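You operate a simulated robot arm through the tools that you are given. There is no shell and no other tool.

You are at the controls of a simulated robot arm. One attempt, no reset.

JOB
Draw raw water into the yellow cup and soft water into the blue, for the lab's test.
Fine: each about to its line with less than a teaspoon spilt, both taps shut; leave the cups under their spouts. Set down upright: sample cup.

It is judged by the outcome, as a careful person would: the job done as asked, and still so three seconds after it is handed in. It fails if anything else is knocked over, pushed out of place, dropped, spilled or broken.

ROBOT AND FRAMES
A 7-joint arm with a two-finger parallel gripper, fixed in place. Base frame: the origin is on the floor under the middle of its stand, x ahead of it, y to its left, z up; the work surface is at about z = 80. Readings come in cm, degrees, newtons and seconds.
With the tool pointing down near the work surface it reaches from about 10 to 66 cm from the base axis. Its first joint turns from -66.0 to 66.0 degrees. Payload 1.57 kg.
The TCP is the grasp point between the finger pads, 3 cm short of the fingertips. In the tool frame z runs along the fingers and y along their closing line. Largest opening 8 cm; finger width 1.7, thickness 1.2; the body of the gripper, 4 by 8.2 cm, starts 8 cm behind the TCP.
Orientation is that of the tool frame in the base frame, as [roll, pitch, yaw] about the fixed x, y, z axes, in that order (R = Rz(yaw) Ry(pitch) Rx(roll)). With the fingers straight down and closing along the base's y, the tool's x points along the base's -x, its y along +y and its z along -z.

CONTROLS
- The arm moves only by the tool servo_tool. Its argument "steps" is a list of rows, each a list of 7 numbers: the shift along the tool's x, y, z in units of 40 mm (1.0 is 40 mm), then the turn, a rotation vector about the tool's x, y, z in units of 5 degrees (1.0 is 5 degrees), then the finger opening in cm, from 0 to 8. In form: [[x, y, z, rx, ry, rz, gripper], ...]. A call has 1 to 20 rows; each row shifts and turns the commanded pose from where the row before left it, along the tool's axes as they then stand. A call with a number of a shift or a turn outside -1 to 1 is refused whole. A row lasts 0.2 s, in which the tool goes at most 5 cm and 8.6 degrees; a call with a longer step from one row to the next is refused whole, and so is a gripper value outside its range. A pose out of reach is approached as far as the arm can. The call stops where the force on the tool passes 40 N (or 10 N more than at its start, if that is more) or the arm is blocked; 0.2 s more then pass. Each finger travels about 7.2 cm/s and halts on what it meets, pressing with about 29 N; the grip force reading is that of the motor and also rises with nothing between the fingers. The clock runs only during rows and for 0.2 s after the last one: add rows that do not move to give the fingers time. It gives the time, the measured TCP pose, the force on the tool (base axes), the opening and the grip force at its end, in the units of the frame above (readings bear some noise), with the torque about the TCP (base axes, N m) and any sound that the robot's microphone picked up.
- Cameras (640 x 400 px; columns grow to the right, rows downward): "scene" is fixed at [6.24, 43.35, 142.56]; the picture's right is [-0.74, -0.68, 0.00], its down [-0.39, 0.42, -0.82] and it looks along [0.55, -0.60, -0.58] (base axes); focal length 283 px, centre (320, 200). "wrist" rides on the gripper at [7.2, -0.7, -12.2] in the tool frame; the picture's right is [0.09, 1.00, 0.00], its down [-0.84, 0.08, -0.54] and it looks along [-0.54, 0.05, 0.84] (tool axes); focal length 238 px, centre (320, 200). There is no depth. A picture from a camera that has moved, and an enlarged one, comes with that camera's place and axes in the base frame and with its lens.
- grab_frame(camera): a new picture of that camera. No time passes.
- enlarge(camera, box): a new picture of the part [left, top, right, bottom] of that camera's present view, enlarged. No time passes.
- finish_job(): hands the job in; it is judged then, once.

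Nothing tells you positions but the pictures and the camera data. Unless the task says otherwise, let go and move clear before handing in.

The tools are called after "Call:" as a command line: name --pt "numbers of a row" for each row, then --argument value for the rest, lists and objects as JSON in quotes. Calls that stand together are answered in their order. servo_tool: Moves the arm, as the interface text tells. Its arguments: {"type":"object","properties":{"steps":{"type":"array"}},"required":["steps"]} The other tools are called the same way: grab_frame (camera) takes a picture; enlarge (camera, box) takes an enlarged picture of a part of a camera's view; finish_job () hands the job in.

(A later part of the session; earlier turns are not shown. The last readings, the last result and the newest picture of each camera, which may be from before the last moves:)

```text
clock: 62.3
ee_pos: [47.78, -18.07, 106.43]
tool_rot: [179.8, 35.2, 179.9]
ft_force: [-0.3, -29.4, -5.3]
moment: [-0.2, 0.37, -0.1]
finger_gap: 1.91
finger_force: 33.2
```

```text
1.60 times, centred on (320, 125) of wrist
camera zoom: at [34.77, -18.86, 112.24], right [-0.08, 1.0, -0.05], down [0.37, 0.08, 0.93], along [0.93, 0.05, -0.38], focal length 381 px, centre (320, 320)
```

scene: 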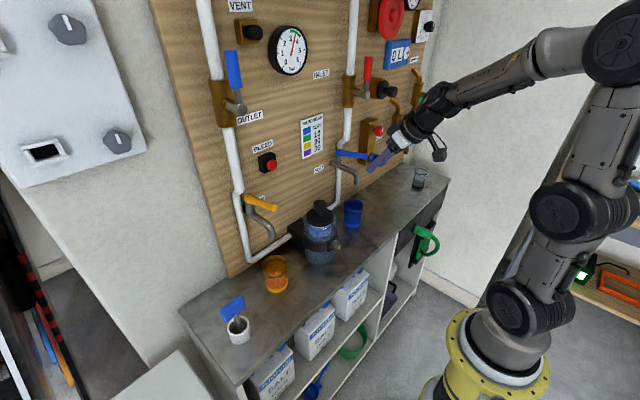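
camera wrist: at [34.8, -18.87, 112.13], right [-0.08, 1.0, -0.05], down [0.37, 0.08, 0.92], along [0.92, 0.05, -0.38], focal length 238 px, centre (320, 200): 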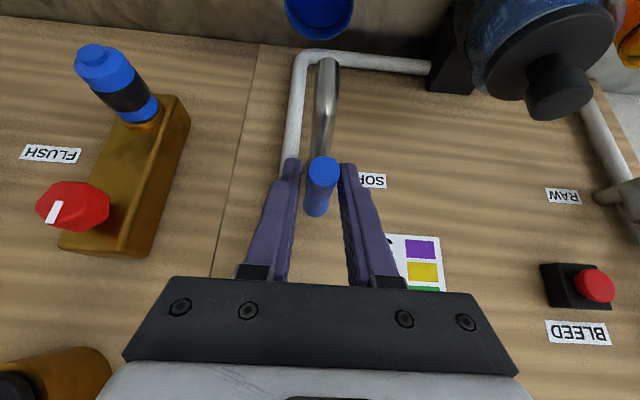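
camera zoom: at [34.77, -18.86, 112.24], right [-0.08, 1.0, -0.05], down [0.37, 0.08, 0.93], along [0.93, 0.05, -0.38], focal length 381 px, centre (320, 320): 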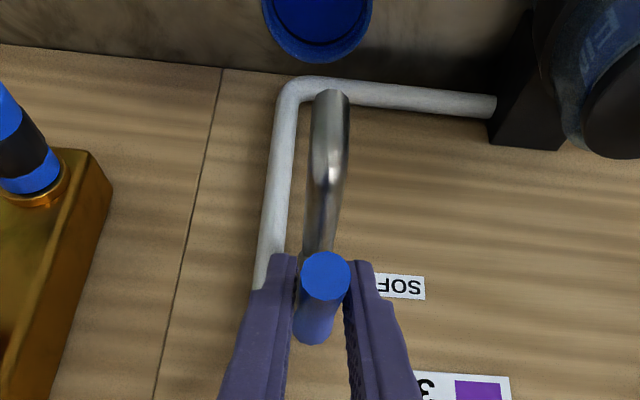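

Sideways is rigid both ways, so the lever must work up or down. I'll relax the side load and lift a bit more firmly.

Call:
servo_tool --pt "0 -0.15 0 0 0 0 1.0" --pt "0 0 0 0 0 0 1.0"

Call:
servo_tool --pt "-0.036 0 -0.051 0 0 0 1.0" --pt "-0.036 0 -0.051 0 0 0 1.0" --pt "-0.036 0 -0.051 0 0 0 1.0"

Call:
enlarge --camera "wrist" --box '[220, 0, 420, 250]'

Call:
enlarge --camera "scene" --box '[300, 120, 420, 240]'

```text
clock: 62.9
ee_pos: [47.79, -17.98, 106.58]
tool_rot: [179.1, 35.1, -179.9]
ft_force: [-5.4, -4.4, 0.8]
moment: [-0.07, 0.02, -0.8]
finger_gap: 1.91
finger_force: 33.0
```

```text
clock: 63.7
ee_pos: [47.73, -18.1, 107.09]
tool_rot: [179.2, 34.9, 179.9]
ft_force: [-0.1, -0.2, -14.2]
moment: [-0.2, 0.86, -0.85]
finger_gap: 1.94
finger_force: 33.4
```

```text
1.60 times, centred on (320, 125) of wrist
camera zoom: at [34.89, -19.01, 112.79], right [-0.08, 1.0, -0.04], down [0.38, 0.07, 0.92], along [0.92, 0.06, -0.38], focal length 381 px, centre (320, 320)
```

zoom: 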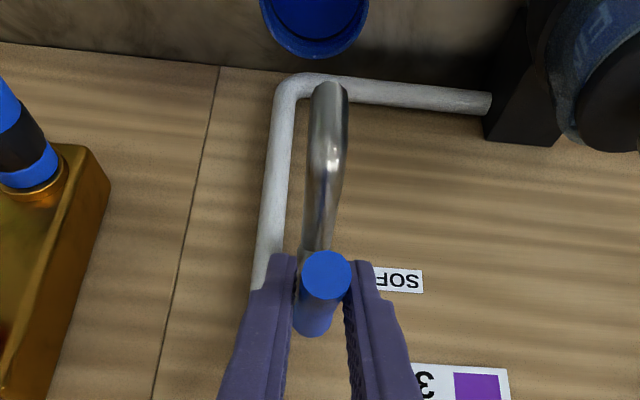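

```text
3.33 times, centred on (360, 180) of scene
camera zoom: at [6.27, 43.35, 142.56], right [-0.74, -0.68, 0.0], down [-0.39, 0.42, -0.82], along [0.55, -0.6, -0.58], focal length 943 px, centre (187, 267)
```

zoom: 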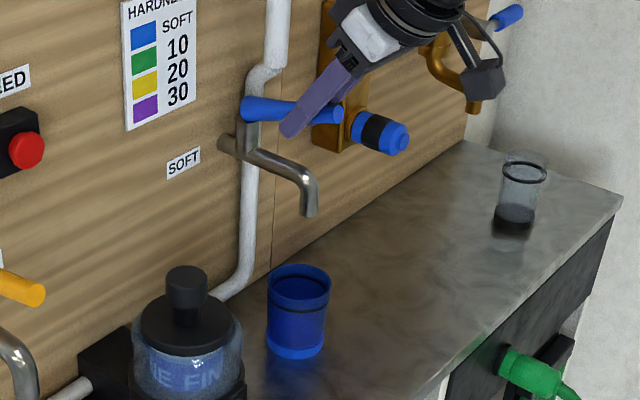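

The lever is rising with the gripper, so it's a lift lever. I'll continue lifting in small steps, rotating the tool along with it, and look for water after each.

Call:
servo_tool --pt "-0.04 0 -0.033 0 -0.5 0 1.0" --pt "-0.04 0 -0.033 0 -0.5 0 1.0" --pt "-0.04 0 -0.033 0 -0.5 0 1.0"

Call:
enlarge --camera "scene" --box '[300, 120, 420, 240]'

Call:
grab_frame --camera "wrist"

```text
clock: 64.5
ee_pos: [47.81, -17.92, 107.78]
tool_rot: [179.2, 42.5, -179.9]
ft_force: [-8.1, 7.3, -10.7]
moment: [-0.13, 1.03, -0.71]
finger_gap: 1.86
finger_force: 32.9
```

```text
3.33 times, centred on (360, 180) of scene
camera zoom: at [6.24, 43.37, 142.56], right [-0.74, -0.68, 0.0], down [-0.39, 0.42, -0.82], along [0.55, -0.6, -0.58], focal length 943 px, centre (187, 267)
```

zoom: 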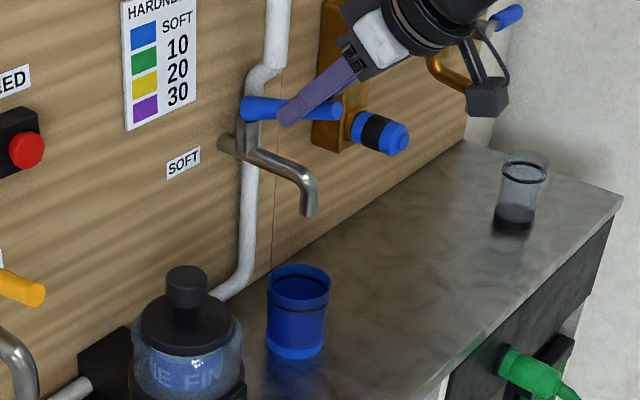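

```text
taken
camera wrist: at [34.37, -19.02, 111.78], right [-0.08, 1.0, -0.05], down [0.25, 0.07, 0.97], along [0.97, 0.06, -0.25], focal length 238 px, centre (320, 200)
```

wrist: 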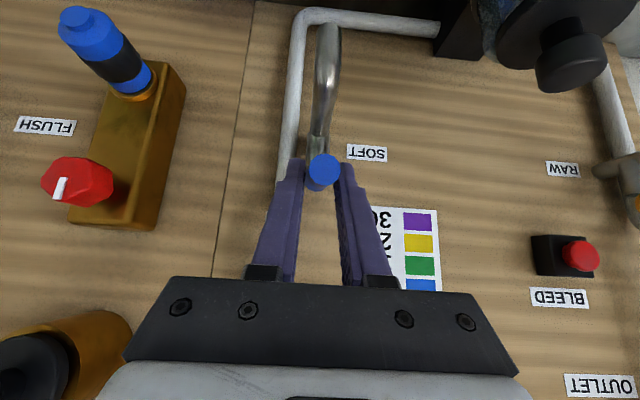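

No water yet; the lever tip has risen about 1 cm. Continuing in small steps, and correcting a slight roll.

Call:
servo_tool --pt "-0.04 -0.03 -0.04 0.16 -0.45 0 1.0" --pt "-0.04 0 -0.04 0 -0.45 0 1.0" --pt "-0.04 0 -0.04 0 -0.45 0 1.0"

Call:
enlarge --camera "scene" --box '[300, 120, 420, 240]'

Call:
grab_frame --camera "wrist"

```text
clock: 65.3
ee_pos: [47.97, -18.03, 108.5]
tool_rot: [180.0, 49.2, -179.9]
ft_force: [0.2, 12.8, -14.7]
moment: [0.23, 0.92, 0.17]
finger_gap: 1.91
finger_force: 33.6
```

```text
3.33 times, centred on (360, 180) of scene
camera zoom: at [6.27, 43.38, 142.55], right [-0.74, -0.68, 0.0], down [-0.39, 0.42, -0.82], along [0.55, -0.6, -0.58], focal length 943 px, centre (187, 267)
```

zoom: 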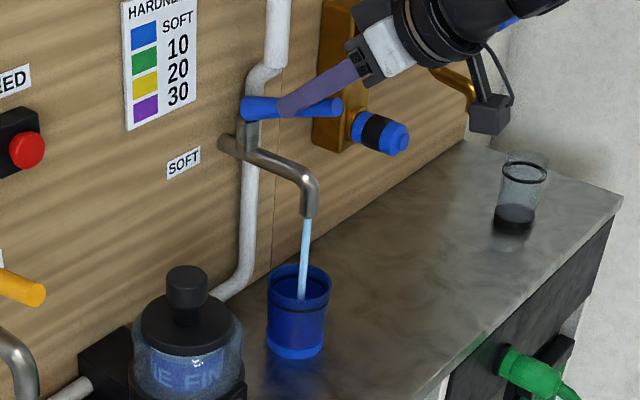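

```text
taken
camera wrist: at [33.92, -18.85, 110.78], right [-0.06, 1.0, -0.07], down [0.14, 0.08, 0.99], along [0.99, 0.05, -0.14], focal length 238 px, centre (320, 200)
```

wrist: 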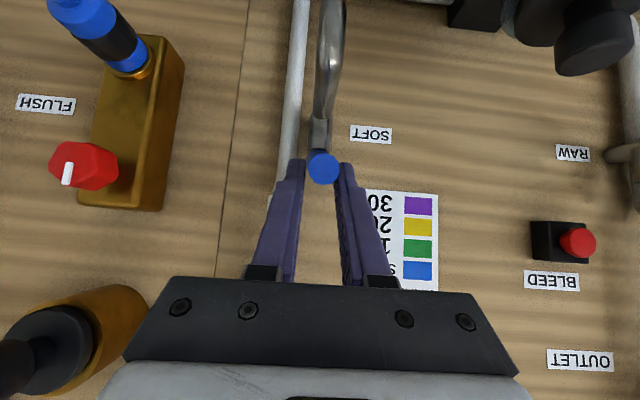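

Water is flowing from SOFT into the blue cup, landing well inside it. I'll hold this opening and watch the level in short increments.

Call:
servo_tool --pt "0 0 0 0 0 0 1.0" --pt "0 0 0 0 0 0 1.0"

Call:
enlarge --camera "scene" --box '[330, 180, 390, 240]'

```text
clock: 65.9
ee_pos: [47.92, -17.91, 108.42]
tool_rot: [179.9, 49.2, 179.9]
ft_force: [2.6, 15.9, -14.2]
moment: [0.19, 0.87, 0.21]
finger_gap: 1.87
finger_force: 32.9
```

```text
6.67 times, centred on (360, 210) of scene
camera zoom: at [6.28, 43.39, 142.55], right [-0.74, -0.68, 0.0], down [-0.39, 0.42, -0.82], along [0.55, -0.6, -0.58], focal length 1886 px, centre (53, 133)
```

zoom: 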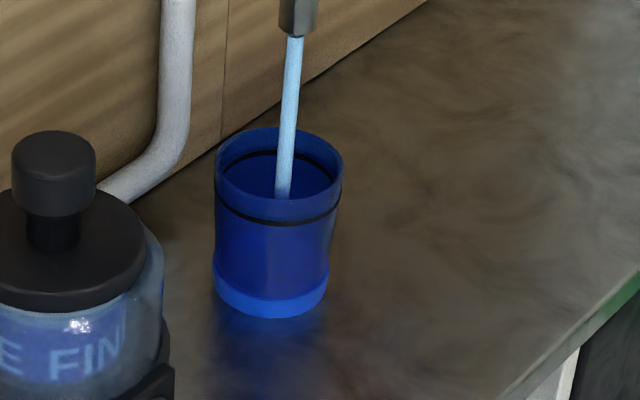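

The stream falls cleanly inside the rim. I'll let it run a second and check the level again.

Call:
servo_tool --pt "0 0 0 0 0 0 1.0" --pt "0 0 0 0 0 0 1.0" --pt "0 0 0 0 0 0 1.0" --pt "0 0 0 0 0 0 1.0"

Call:
enlarge --camera "scene" --box '[330, 180, 390, 240]'

```text
clock: 66.9
ee_pos: [47.97, -17.96, 108.44]
tool_rot: [179.9, 49.2, 179.9]
ft_force: [3.3, 16.2, -13.7]
moment: [0.26, 0.76, 0.21]
finger_gap: 1.89
finger_force: 33.3
```

```text
6.67 times, centred on (360, 210) of scene
camera zoom: at [6.28, 43.4, 142.55], right [-0.74, -0.68, 0.0], down [-0.39, 0.42, -0.82], along [0.55, -0.6, -0.58], focal length 1886 px, centre (53, 133)
```

zoom: 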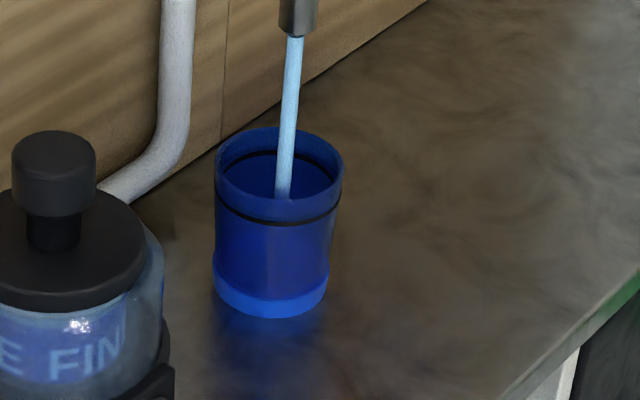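

No visible surface yet, so the flow is modest. Running two more seconds.

Call:
servo_tool --pt "0 0 0 0 0 0 1.0" --pt "0 0 0 0 0 0 1.0" --pt "0 0 0 0 0 0 1.0" --pt "0 0 0 0 0 0 1.0" --pt "0 0 0 0 0 0 1.0" --pt "0 0 0 0 0 0 1.0" --pt "0 0 0 0 0 0 1.0" --pt "0 0 0 0 0 0 1.0"

Call:
enlarge --camera "scene" --box '[340, 190, 380, 230]'

```text
clock: 68.7
ee_pos: [47.91, -18.05, 108.44]
tool_rot: [179.8, 49.3, 179.9]
ft_force: [3.7, 17.2, -13.2]
moment: [0.32, 0.73, 0.22]
finger_gap: 1.88
finger_force: 33.0
```

```text
10.00 times, centred on (360, 210) of scene
camera zoom: at [6.28, 43.4, 142.55], right [-0.74, -0.68, 0.0], down [-0.39, 0.42, -0.82], along [0.55, -0.6, -0.58], focal length 2829 px, centre (-80, 100)
```

zoom: 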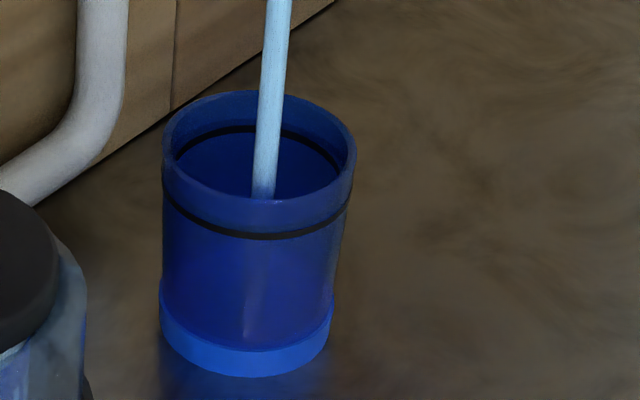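

Call:
enlarge --camera "scene" --box '[344, 196, 368, 230]'

Call:
servo_tool --pt "0 0 0 0 0 0 1.0" --pt "0 0 0 0 0 0 1.0" --pt "0 0 0 0 0 0 1.0" --pt "0 0 0 0 0 0 1.0"

Call:
enlarge --camera "scene" --box '[344, 196, 368, 230]'

```text
11.76 times, centred on (356, 213) of scene
camera zoom: at [6.28, 43.4, 142.55], right [-0.74, -0.68, 0.0], down [-0.39, 0.42, -0.82], along [0.55, -0.6, -0.58], focal length 3328 px, centre (-104, 47)
```

zoom: 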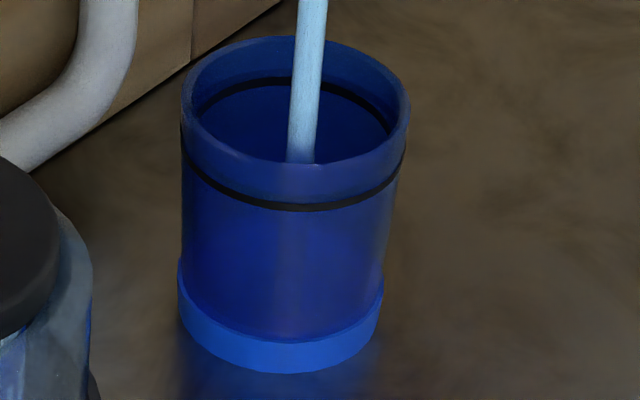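

```text
clock: 69.7
ee_pos: [47.88, -18.09, 108.44]
tool_rot: [179.8, 49.1, 179.9]
ft_force: [3.4, 18.0, -13.6]
moment: [0.28, 0.78, 0.23]
finger_gap: 1.87
finger_force: 32.9
```

```text
11.76 times, centred on (356, 213) of scene
camera zoom: at [6.28, 43.4, 142.55], right [-0.74, -0.68, 0.0], down [-0.39, 0.42, -0.82], along [0.55, -0.6, -0.58], focal length 3328 px, centre (-104, 47)
```

zoom: 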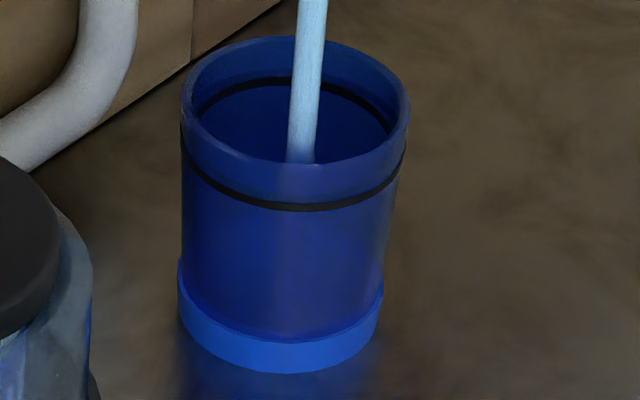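

The surface is hard to make out through the blue wall. I'll check the meter and the pressure gauge for clues to the flow rate.

Call:
enlarge --camera "scene" --box '[370, 25, 440, 75]'

Call:
enlarge --camera "scene" --box '[260, 20, 320, 80]'

Call:
enlarge --camera "scene" --box '[346, 198, 366, 212]'

```text
8.00 times, centred on (405, 50) of scene
camera zoom: at [6.28, 43.4, 142.55], right [-0.74, -0.68, 0.0], down [-0.39, 0.42, -0.82], along [0.55, -0.6, -0.58], focal length 2263 px, centre (-360, 1400)
```

zoom: 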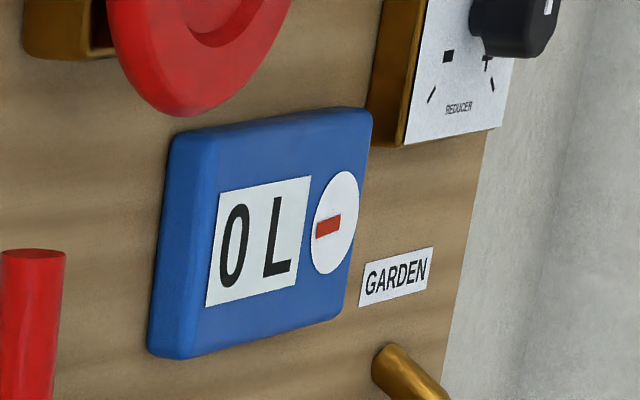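

```text
6.67 times, centred on (290, 50) of scene
camera zoom: at [6.28, 43.4, 142.55], right [-0.74, -0.68, 0.0], down [-0.39, 0.42, -0.82], along [0.55, -0.6, -0.58], focal length 1886 px, centre (520, 1200)
```

zoom: 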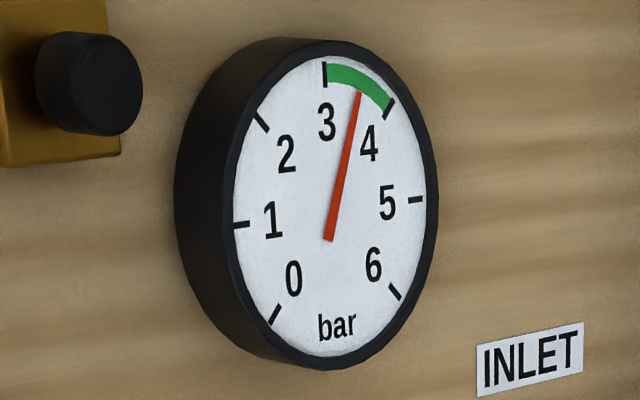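

```text
16.00 times, centred on (356, 205) of scene
camera zoom: at [6.28, 43.4, 142.55], right [-0.74, -0.68, 0.0], down [-0.39, 0.42, -0.82], along [0.55, -0.6, -0.58], focal length 4527 px, centre (-256, 120)
```

zoom: 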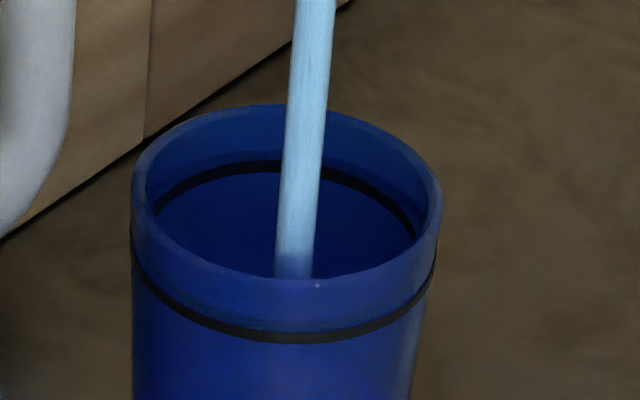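

Pressure is normal at 3.5 bar. I'll keep filling in short steps; the surface becomes visible once it's within about 4 cm of the rim.

Call:
servo_tool --pt "0 0 0 0 0 0 1.0" --pt "0 0 0 0 0 0 1.0" --pt "0 0 0 0 0 0 1.0" --pt "0 0 0 0 0 0 1.0" --pt "0 0 0 0 0 0 1.0" --pt "0 0 0 0 0 0 1.0" --pt "0 0 0 0 0 0 1.0" --pt "0 0 0 0 0 0 1.0"

Call:
enlarge --camera "scene" --box '[344, 196, 368, 230]'

```text
clock: 71.5
ee_pos: [47.86, -18.01, 108.38]
tool_rot: [179.8, 49.2, 179.9]
ft_force: [2.9, 17.0, -12.0]
moment: [0.32, 0.73, 0.24]
finger_gap: 1.87
finger_force: 33.1
```

```text
11.76 times, centred on (356, 213) of scene
camera zoom: at [6.27, 43.4, 142.55], right [-0.74, -0.68, 0.0], down [-0.39, 0.42, -0.82], along [0.55, -0.6, -0.58], focal length 3328 px, centre (-104, 47)
```

zoom: 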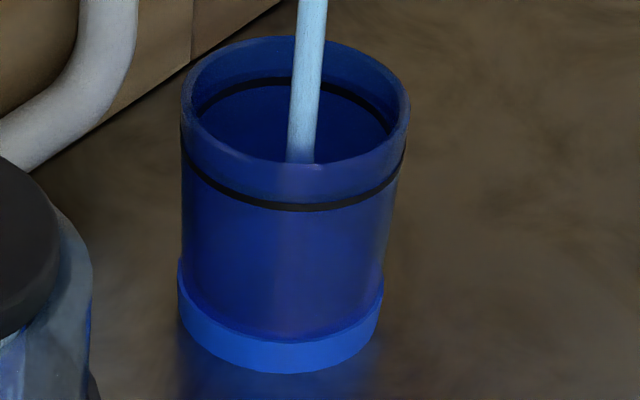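

Call:
enlarge --camera "scene" --box '[348, 208, 364, 226]'

Call:
grab_frame --camera "wrist"

```text
16.00 times, centred on (356, 217) of scene
camera zoom: at [6.27, 43.4, 142.55], right [-0.74, -0.68, 0.0], down [-0.39, 0.42, -0.82], along [0.55, -0.6, -0.58], focal length 4527 px, centre (-256, -72)
```

zoom: 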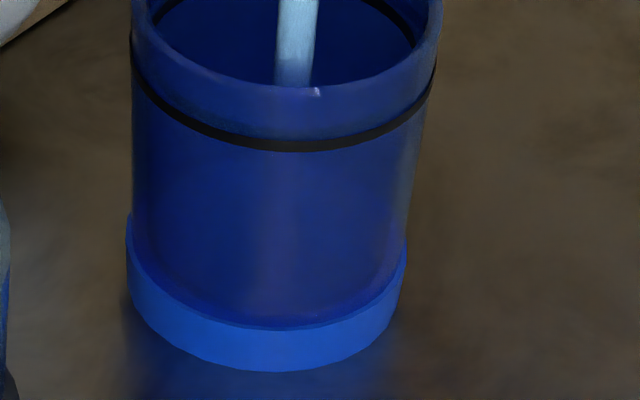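

```text
taken
camera wrist: at [33.92, -18.86, 110.82], right [-0.06, 1.0, -0.07], down [0.14, 0.08, 0.99], along [0.99, 0.05, -0.14], focal length 238 px, centre (320, 200)
```

wrist: 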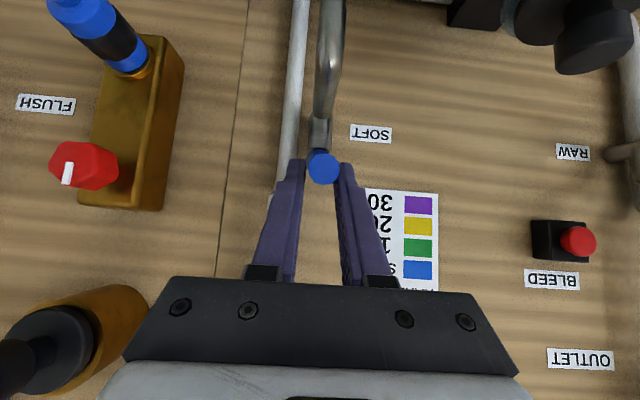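

Call:
servo_tool --pt "0 0 0 0 0 0 1.0" --pt "0 0 0 0 0 0 1.0" --pt "0 0 0 0 0 0 1.0" --pt "0 0 0 0 0 0 1.0" --pt "0 0 0 0 0 0 1.0" --pt "0 0 0 0 0 0 1.0" --pt "0 0 0 0 0 0 1.0" --pt "0 0 0 0 0 0 1.0"

Call:
enlarge --camera "scene" --box '[344, 196, 368, 230]'

```text
clock: 73.3
ee_pos: [47.86, -18.05, 108.44]
tool_rot: [179.8, 49.4, 179.9]
ft_force: [1.3, 17.0, -12.7]
moment: [0.36, 0.73, 0.24]
finger_gap: 1.9
finger_force: 33.3
```

```text
11.76 times, centred on (356, 213) of scene
camera zoom: at [6.27, 43.4, 142.55], right [-0.74, -0.68, 0.0], down [-0.39, 0.42, -0.82], along [0.55, -0.6, -0.58], focal length 3328 px, centre (-104, 47)
```

zoom: 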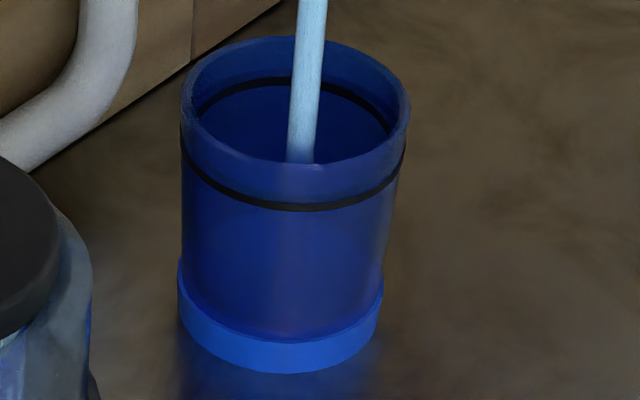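

Call:
servo_tool --pt "0 0 0 0 0 0 1.0" --pt "0 0 0 0 0 0 1.0" --pt "0 0 0 0 0 0 1.0" --pt "0 0 0 0 0 0 1.0" --pt "0 0 0 0 0 0 1.0" --pt "0 0 0 0 0 0 1.0" --pt "0 0 0 0 0 0 1.0" --pt "0 0 0 0 0 0 1.0"

Call:
enlarge --camera "scene" --box '[344, 196, 368, 230]'

Call:
enlarge --camera "scene" --box '[346, 198, 366, 212]'

```text
clock: 75.1
ee_pos: [47.87, -17.97, 108.45]
tool_rot: [179.9, 49.3, 179.9]
ft_force: [2.1, 17.9, -11.2]
moment: [0.32, 0.64, 0.24]
finger_gap: 1.91
finger_force: 32.8
```

```text
11.76 times, centred on (356, 213) of scene
camera zoom: at [6.27, 43.4, 142.55], right [-0.74, -0.68, 0.0], down [-0.39, 0.42, -0.82], along [0.55, -0.6, -0.58], focal length 3328 px, centre (-104, 47)
```

zoom: 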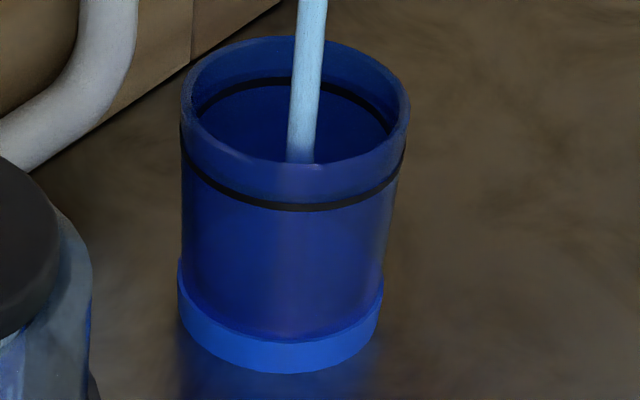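

```text
16.00 times, centred on (356, 205) of scene
camera zoom: at [6.27, 43.4, 142.55], right [-0.74, -0.68, 0.0], down [-0.39, 0.42, -0.82], along [0.55, -0.6, -0.58], focal length 4527 px, centre (-256, 120)
```

zoom: 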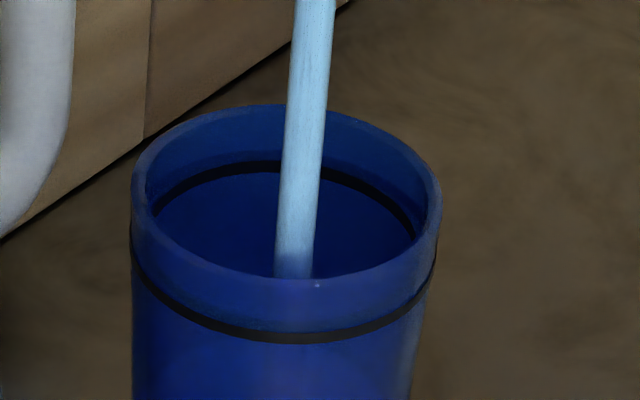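

Call:
enlarge --camera "scene" --box '[340, 190, 380, 230]'

Call:
enlarge --camera "scene" --box '[330, 180, 390, 240]'

```text
10.00 times, centred on (360, 210) of scene
camera zoom: at [6.27, 43.4, 142.55], right [-0.74, -0.68, 0.0], down [-0.39, 0.42, -0.82], along [0.55, -0.6, -0.58], focal length 2829 px, centre (-80, 100)
```

zoom: 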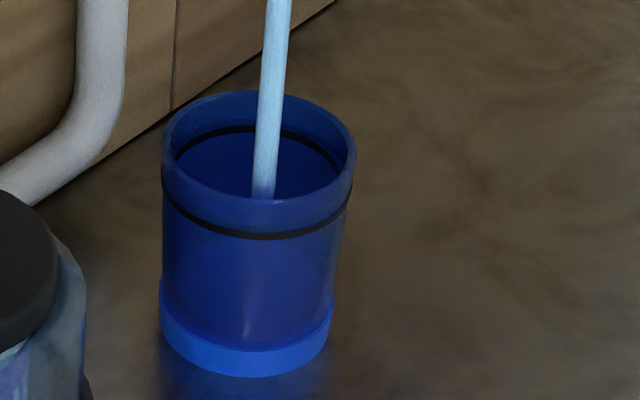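

```text
6.67 times, centred on (360, 210) of scene
camera zoom: at [6.27, 43.4, 142.55], right [-0.74, -0.68, 0.0], down [-0.39, 0.42, -0.82], along [0.55, -0.6, -0.58], focal length 1886 px, centre (53, 133)
```

zoom: 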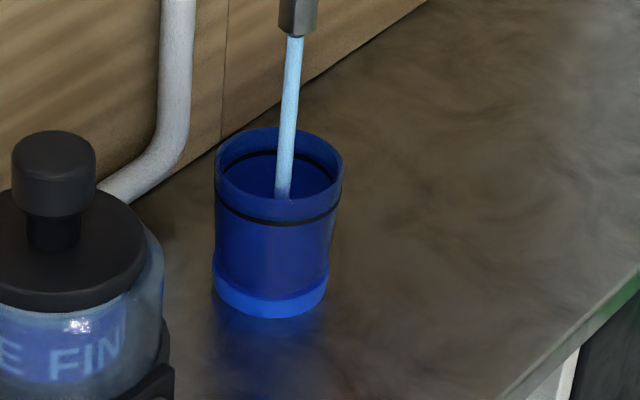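

From the viewing geometry, the water must still be more than 4 cm below the rim. I'll continue in short steps and watch for the surface appearing inside.

Call:
servo_tool --pt "0 0 0 0 0 0 1.0" --pt "0 0 0 0 0 0 1.0" --pt "0 0 0 0 0 0 1.0" --pt "0 0 0 0 0 0 1.0" --pt "0 0 0 0 0 0 1.0" --pt "0 0 0 0 0 0 1.0" --pt "0 0 0 0 0 0 1.0" --pt "0 0 0 0 0 0 1.0"

Call:
enlarge --camera "scene" --box '[346, 198, 366, 212]'

Call:
enlarge --camera "scene" --box '[344, 196, 368, 230]'

```text
clock: 76.9
ee_pos: [47.99, -17.96, 108.45]
tool_rot: [179.8, 49.3, -180.0]
ft_force: [0.4, 17.8, -10.6]
moment: [0.32, 0.66, 0.22]
finger_gap: 1.87
finger_force: 33.0
```

```text
16.00 times, centred on (356, 205) of scene
camera zoom: at [6.26, 43.4, 142.55], right [-0.74, -0.68, 0.0], down [-0.39, 0.42, -0.82], along [0.55, -0.6, -0.58], focal length 4527 px, centre (-256, 120)
```

zoom: 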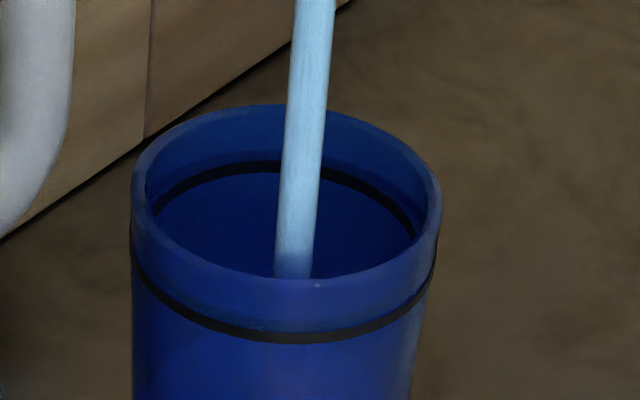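

```text
11.76 times, centred on (356, 213) of scene
camera zoom: at [6.26, 43.4, 142.55], right [-0.74, -0.68, 0.0], down [-0.39, 0.42, -0.82], along [0.55, -0.6, -0.58], focal length 3328 px, centre (-104, 47)
```

zoom: 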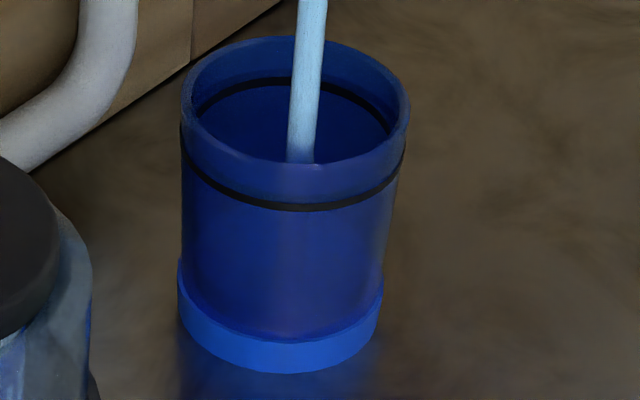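

I need a surer view of the level. Zooming harder on the inside wall.

Call:
enlarge --camera "scene" --box '[348, 202, 364, 210]'

Call:
enlarge --camera "scene" --box '[348, 208, 364, 224]'

```text
16.00 times, centred on (356, 206) of scene
camera zoom: at [6.26, 43.4, 142.55], right [-0.74, -0.68, 0.0], down [-0.39, 0.42, -0.82], along [0.55, -0.6, -0.58], focal length 4527 px, centre (-256, 104)
```

zoom: 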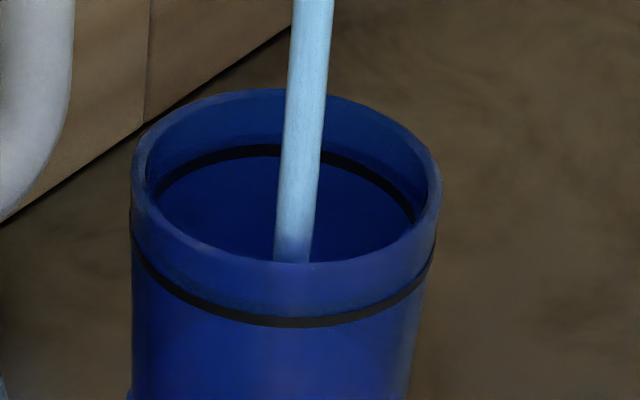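

```text
16.00 times, centred on (356, 216) of scene
camera zoom: at [6.26, 43.4, 142.55], right [-0.74, -0.68, 0.0], down [-0.39, 0.42, -0.82], along [0.55, -0.6, -0.58], focal length 4527 px, centre (-256, -56)
```

zoom: 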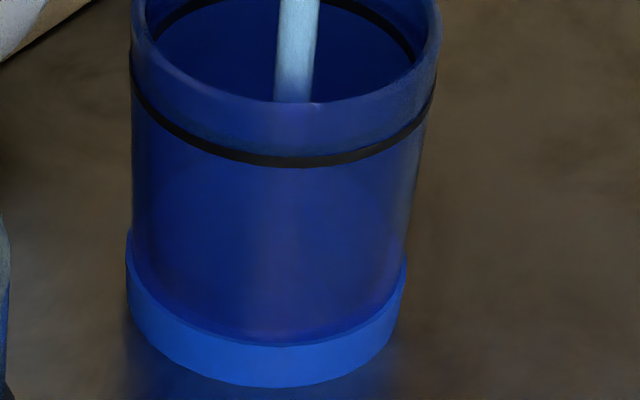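

To be safe I'll close the SOFT tap now by reversing the lever motion, then inspect the level from above.

Call:
servo_tool --pt "0.04 0 0.04 0 0.45 0 1.0" --pt "0.04 0 0.04 0 0.45 0 1.0" --pt "0.04 0 0.04 0 0.45 0 1.0" --pt "0.04 0 0.033 0 0.5 0 1.0" --pt "0.04 0 0.033 0 0.5 0 1.0" --pt "0.04 0 0.033 0 0.5 0 1.0"

Call:
enlarge --camera "scene" --box '[300, 120, 420, 240]'

Call:
grab_frame --camera "wrist"

```text
clock: 78.3
ee_pos: [47.74, -18.12, 107.12]
tool_rot: [-180.0, 35.0, 179.7]
ft_force: [3.4, 13.3, -0.6]
moment: [0.19, -0.19, 0.24]
finger_gap: 2.24
finger_force: 7.3
```

```text
3.33 times, centred on (360, 180) of scene
camera zoom: at [6.25, 43.39, 142.55], right [-0.74, -0.68, 0.0], down [-0.39, 0.42, -0.82], along [0.55, -0.6, -0.58], focal length 943 px, centre (187, 267)
```

zoom: 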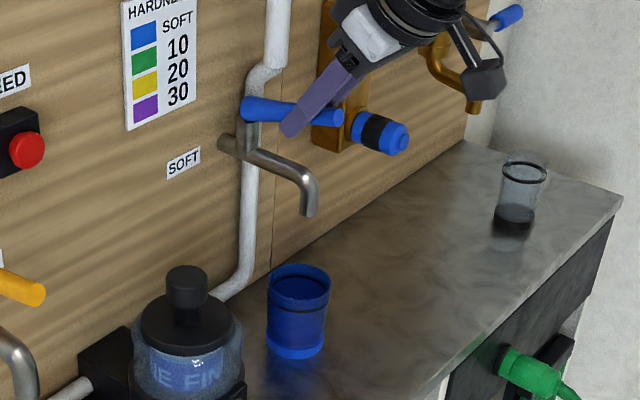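

```text
taken
camera wrist: at [34.81, -18.95, 112.83], right [-0.07, 1.0, -0.05], down [0.38, 0.08, 0.92], along [0.92, 0.05, -0.38], focal length 238 px, centre (320, 200)
```

wrist: 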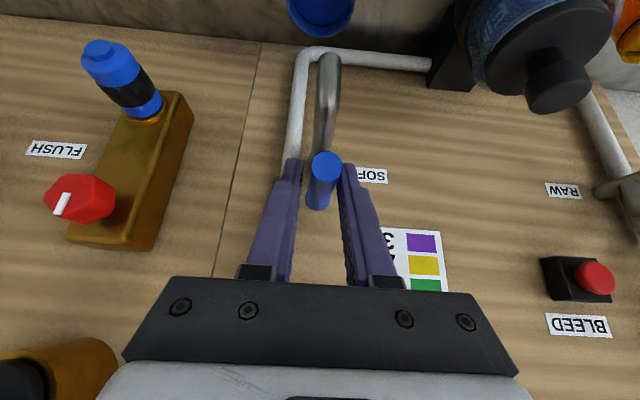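

Flow has stopped. I'll lower the lever the last half centimetre to make sure it's fully shut, then open the fingers and back away to inspect.

Call:
servo_tool --pt "0.036 0 0.051 0 0 0 1.0" --pt "0.036 0 0.051 0 0 0 1.0" --pt "0.02 0 0.028 0 0 0 1.0"

Call:
enlarge --camera "scene" --box '[300, 120, 420, 240]'

```text
clock: 79.1
ee_pos: [47.79, -18.18, 106.67]
tool_rot: [-179.9, 35.2, 179.9]
ft_force: [-0.7, 13.7, 4.1]
moment: [0.16, -0.05, 0.17]
finger_gap: 2.17
finger_force: 6.8
```

```text
3.33 times, centred on (360, 180) of scene
camera zoom: at [6.23, 43.39, 142.55], right [-0.74, -0.68, 0.0], down [-0.39, 0.42, -0.82], along [0.55, -0.6, -0.58], focal length 943 px, centre (187, 267)
```

zoom: 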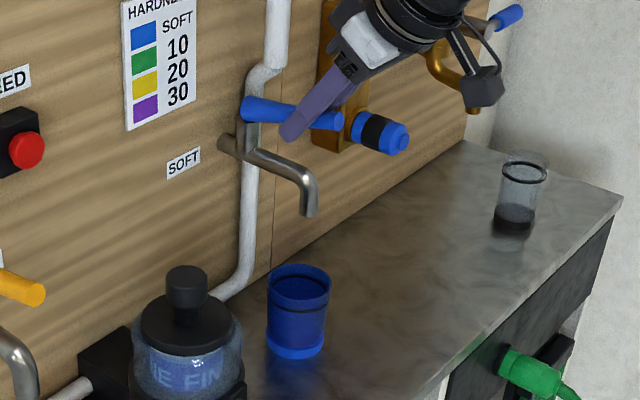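

The lever is back at its original position with the tap shut. Opening and backing off to look down into the blue cup.

Call:
servo_tool --pt "0 0 0 0 0 0 3.0" --pt "0 0 0 0 0 0 4.0" --pt "0 0 0 0 0 0 4.0" --pt "0.46 0 -0.323 0 0 0 4.0" --pt "0.46 0 -0.323 0 0 0 4.0" --pt "0.46 0 -0.323 0 0 0 4.0" --pt "0.46 0 -0.323 0 0 0 4.0" --pt "0 0 0 0 0 0 4.0"

Call:
grab_frame --camera "wrist"

Call:
enlarge --camera "wrist" --box '[280, 20, 370, 110]'

Call:
enlarge --camera "wrist" --box '[520, 20, 640, 110]'

```text
clock: 80.9
ee_pos: [38.73, -18.27, 106.64]
tool_rot: [-179.8, 35.0, 179.9]
ft_force: [0.4, 0.3, -0.5]
moment: [-0.05, 0.01, 0.03]
finger_gap: 4.0
finger_force: 0.0
```

```text
taken
camera wrist: at [25.78, -18.93, 112.39], right [-0.07, 1.0, -0.05], down [0.37, 0.08, 0.92], along [0.92, 0.05, -0.38], focal length 238 px, centre (320, 200)
```

wrist: 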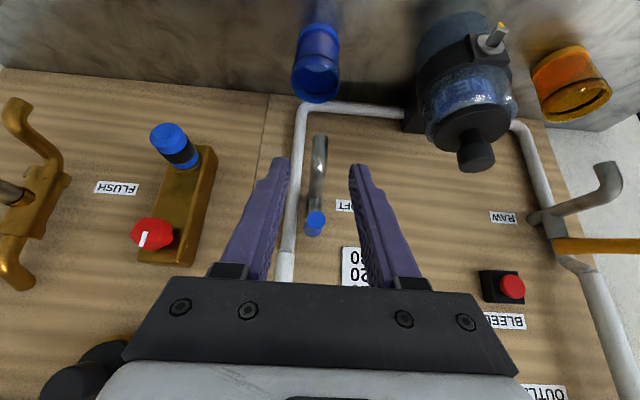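

```text
4.44 times, centred on (325, 65) of wrist
camera zoom: at [25.78, -18.93, 112.39], right [-0.07, 1.0, -0.05], down [0.37, 0.08, 0.92], along [0.92, 0.05, -0.38], focal length 1059 px, centre (298, 800)
```

zoom: 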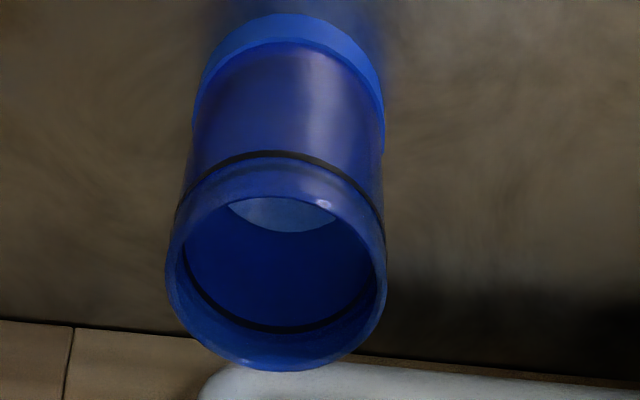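

```text
4.44 times, centred on (580, 65) of wrist
camera zoom: at [25.78, -18.93, 112.39], right [-0.07, 1.0, -0.05], down [0.37, 0.08, 0.92], along [0.92, 0.05, -0.38], focal length 1059 px, centre (-836, 800)
```

zoom: 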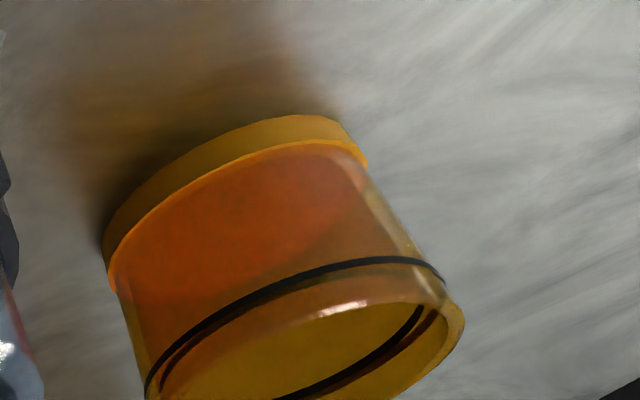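

The water surface is visible inside: about 2 cm deep so far, with roughly 3.7 cm to go to the line. The stopping and starting both work well, so I'll return to the lever, grip it and open again.

Call:
servo_tool --pt "-0.461 0.02 0.323 0 0 0 4.0" --pt "-0.461 0.02 0.323 0 0 0 4.0" --pt "-0.461 0.02 0.323 0 0 0 4.0" --pt "-0.441 0.02 0.354 0 0 0 4.0" --pt "0 0 0 0 0 0 3.0" --pt "0 0 0 0 0 0 2.0" --pt "0 0 0 0 0 0 1.0" --pt "0 0 0 0 0 0 1.0"

Call:
enlarge --camera "wrist" --box '[220, 0, 420, 250]'

```text
clock: 82.7
ee_pos: [47.76, -18.06, 106.46]
tool_rot: [-179.9, 35.1, 179.8]
ft_force: [4.3, -3.0, -1.3]
moment: [0.02, 0.05, 0.28]
finger_gap: 1.89
finger_force: 32.9
```

```text
1.60 times, centred on (320, 125) of wrist
camera zoom: at [34.81, -18.78, 112.1], right [-0.07, 1.0, -0.06], down [0.37, 0.08, 0.92], along [0.93, 0.05, -0.38], focal length 381 px, centre (320, 320)
```

zoom: 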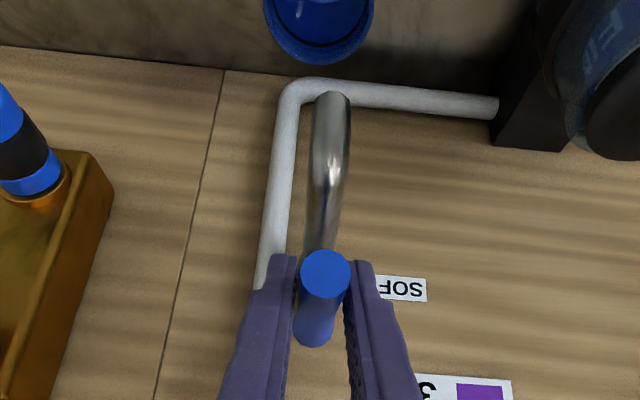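

Gripped with little side load. Repeating the same lift, plus one extra increment for a bit more flow.

Call:
servo_tool --pt "-0.036 0 -0.051 0 0 0 1.0" --pt "-0.036 0 -0.051 0 0 0 1.0" --pt "-0.036 0 -0.051 0 0 0 1.0" --pt "-0.04 0 -0.033 0 -0.5 0 1.0" --pt "-0.04 0 -0.033 0 -0.5 0 1.0" --pt "-0.04 0 -0.033 0 -0.5 0 1.0" --pt "-0.04 0 -0.04 0 -0.45 0 1.0" --pt "-0.04 0 -0.04 0 -0.45 0 1.0" --pt "-0.04 0 -0.04 0 -0.45 0 1.0" --pt "-0.04 0 -0.04 0 -0.45 0 1.0"

Call:
enlarge --camera "scene" --box '[300, 120, 420, 240]'

Call:
enlarge --camera "scene" --box '[344, 196, 368, 230]'

```text
clock: 84.9
ee_pos: [48.02, -18.01, 108.64]
tool_rot: [-179.7, 51.6, -179.9]
ft_force: [1.2, -13.5, -13.9]
moment: [-0.26, 0.96, -0.17]
finger_gap: 1.88
finger_force: 32.8
```

```text
3.33 times, centred on (360, 180) of scene
camera zoom: at [6.27, 43.3, 142.58], right [-0.74, -0.68, 0.0], down [-0.39, 0.43, -0.82], along [0.55, -0.6, -0.58], focal length 943 px, centre (187, 267)
```

zoom: 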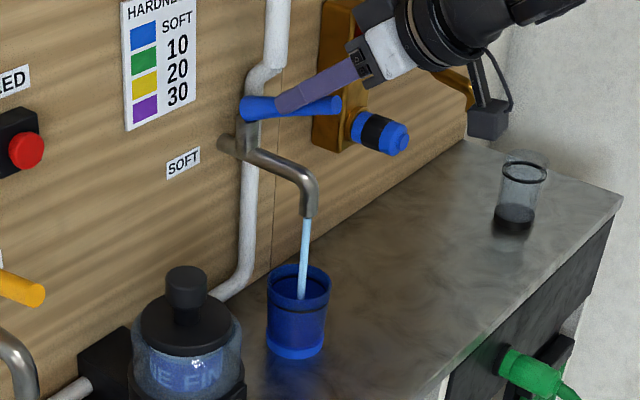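

```text
11.76 times, centred on (356, 213) of scene
camera zoom: at [6.27, 43.3, 142.58], right [-0.74, -0.68, 0.0], down [-0.39, 0.43, -0.82], along [0.55, -0.6, -0.58], focal length 3328 px, centre (-104, 47)
```

zoom: 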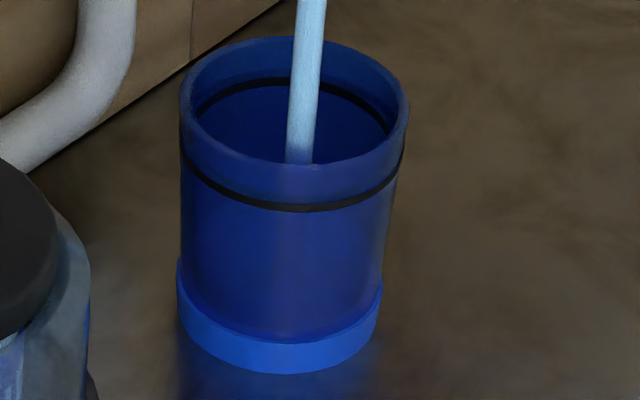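

Flow resumed at about the same rate. I'll open slightly further and check the stream.

Call:
servo_tool --pt "-0.045 0 -0.045 0 -0.45 0 1.0" --pt "-0.045 0 -0.045 0 -0.45 0 1.0" --pt "-0.045 0 -0.045 0 -0.45 0 1.0"

Call:
enlarge --camera "scene" --box '[300, 120, 420, 240]'

Call:
enlarge --camera "scene" --box '[344, 196, 368, 230]'

```text
clock: 85.7
ee_pos: [47.89, -17.78, 109.64]
tool_rot: [-179.9, 58.6, -179.9]
ft_force: [0.2, 0.2, 0.1]
moment: [-0.05, 0.02, 0.0]
finger_gap: 0.99
finger_force: 0.1
```

```text
3.33 times, centred on (360, 180) of scene
camera zoom: at [6.24, 43.35, 142.56], right [-0.74, -0.68, 0.0], down [-0.39, 0.42, -0.82], along [0.55, -0.6, -0.58], focal length 943 px, centre (187, 267)
```

zoom: 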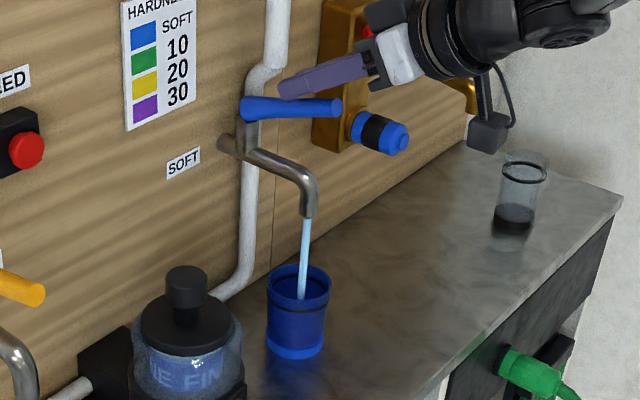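

```text
11.76 times, centred on (356, 213) of scene
camera zoom: at [6.24, 43.35, 142.56], right [-0.74, -0.68, 0.0], down [-0.39, 0.42, -0.82], along [0.55, -0.6, -0.58], focal length 3328 px, centre (-104, 47)
```

zoom: 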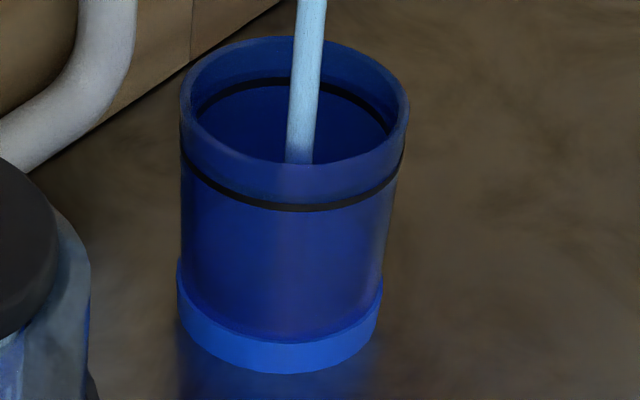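

The gripper slipped off, but the lever stays put on its own with the tap open. I'll rise, steepen the tool so the wrist camera looks into the cup, and be ready to press the lever down from above to close it.

Call:
servo_tool --pt "-0.32 -0.025 -0.77 0 0 0 0.5" --pt "-0.32 -0.025 -0.77 0 0 0 0" --pt "0 0 0 0 0.96 0 0" --pt "0 0 0 0 0.96 0 0" --pt "0 0 0 0 0.96 0 0" --pt "0 0 0 0 0.96 0 0" --pt "0 0 0 0 0.96 0 0" --pt "0 0 0 0 0.96 0 0" --pt "0 0 0 0 0.96 0 0"

Call:
grab_frame --camera "wrist"

Call:
enlarge --camera "scene" --box '[300, 90, 420, 240]'

```text
clock: 87.7
ee_pos: [43.87, -18.21, 114.48]
tool_rot: [179.8, 27.4, 179.9]
ft_force: [-0.1, 0.4, -1.3]
moment: [-0.01, -0.01, -0.03]
finger_gap: 0.0
finger_force: 20.7
out of reach, approached as far as the arm can: row 9
```

```text
taken
camera wrist: at [31.75, -19.0, 121.82], right [-0.08, 1.0, -0.04], down [0.49, 0.07, 0.87], along [0.87, 0.05, -0.5], focal length 238 px, centre (320, 200)
```

wrist: 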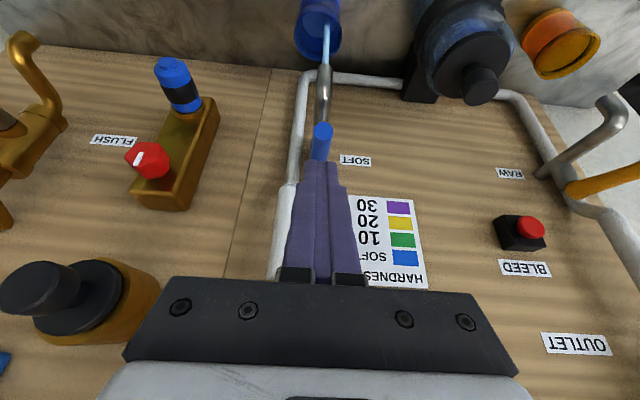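

```text
2.67 times, centred on (360, 165) of scene
camera zoom: at [6.24, 43.35, 142.56], right [-0.74, -0.68, 0.0], down [-0.39, 0.42, -0.82], along [0.55, -0.6, -0.58], focal length 754 px, centre (213, 293)
```

zoom: 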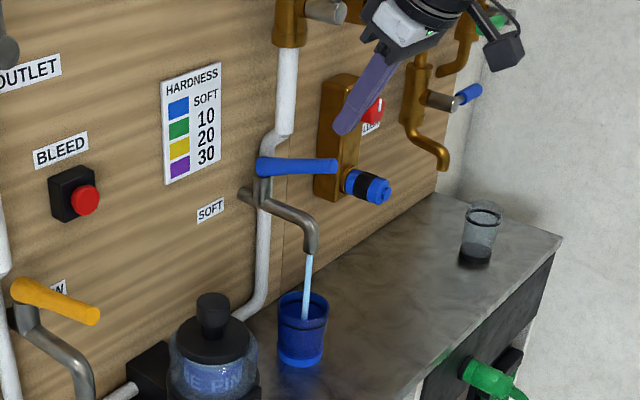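

Now the wrist camera looks right into the blue cup. Zooming in on the level.

Call:
enlarge --camera "wrist" --box '[280, 0, 360, 70]'

```text
5.71 times, centred on (320, 35) of wrist
camera zoom: at [31.75, -19.0, 121.82], right [-0.08, 1.0, -0.04], down [0.49, 0.07, 0.87], along [0.87, 0.05, -0.5], focal length 1362 px, centre (320, 1143)
```

zoom: 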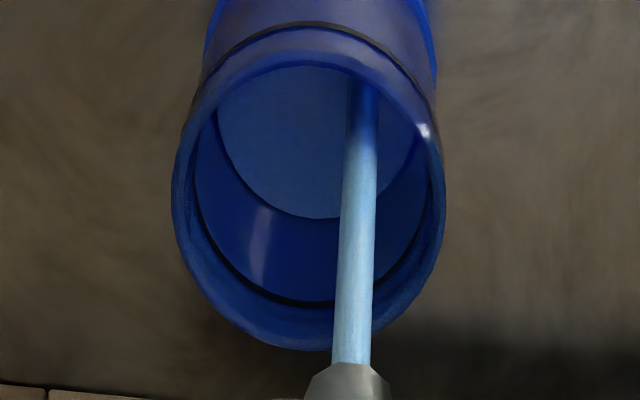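

The surface is clearly visible, about 3.3 cm below the line, and the stream lands inside. I'll hold clear of the lever and let it run, checking every few seconds.

Call:
servo_tool --pt "0 0 0 0 0 0 0" --pt "0 0 0 0 0 0 0" --pt "0 0 0 0 0 0 0" --pt "0 0 0 0 0 0 0" --pt "0 0 0 0 0 0 0" --pt "0 0 0 0 0 0 0" --pt "0 0 0 0 0 0 0" --pt "0 0 0 0 0 0 0" --pt "0 0 0 0 0 0 0" --pt "0 0 0 0 0 0 0" --pt "0 0 0 0 0 0 0" --pt "0 0 0 0 0 0 0" --pt "0 0 0 0 0 0 0" --pt "0 0 0 0 0 0 0" --pt "0 0 0 0 0 0 0" --pt "0 0 0 0 0 0 0" --pt "0 0 0 0 0 0 0" --pt "0 0 0 0 0 0 0" --pt "0 0 0 0 0 0 0" --pt "0 0 0 0 0 0 0"

Call:
enlarge --camera "wrist" --box '[280, 0, 360, 70]'

```text
clock: 91.9
ee_pos: [43.75, -18.0, 114.42]
tool_rot: [179.8, 27.4, 179.8]
ft_force: [-0.4, -0.5, 0.1]
moment: [0.02, 0.03, -0.02]
finger_gap: 0.0
finger_force: 21.8
```

```text
5.71 times, centred on (320, 35) of wrist
camera zoom: at [31.74, -19.01, 121.8], right [-0.08, 1.0, -0.04], down [0.49, 0.07, 0.87], along [0.87, 0.05, -0.5], focal length 1362 px, centre (320, 1143)
```

zoom: 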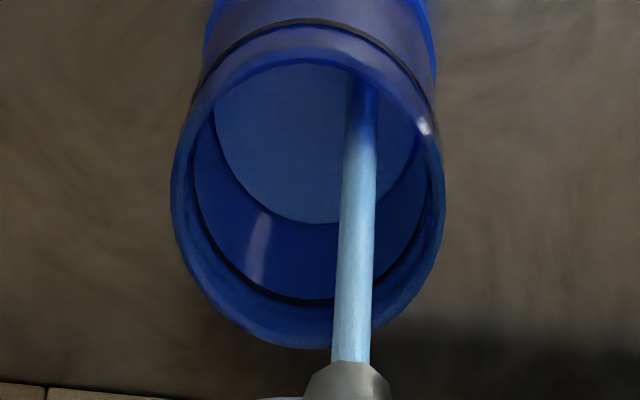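

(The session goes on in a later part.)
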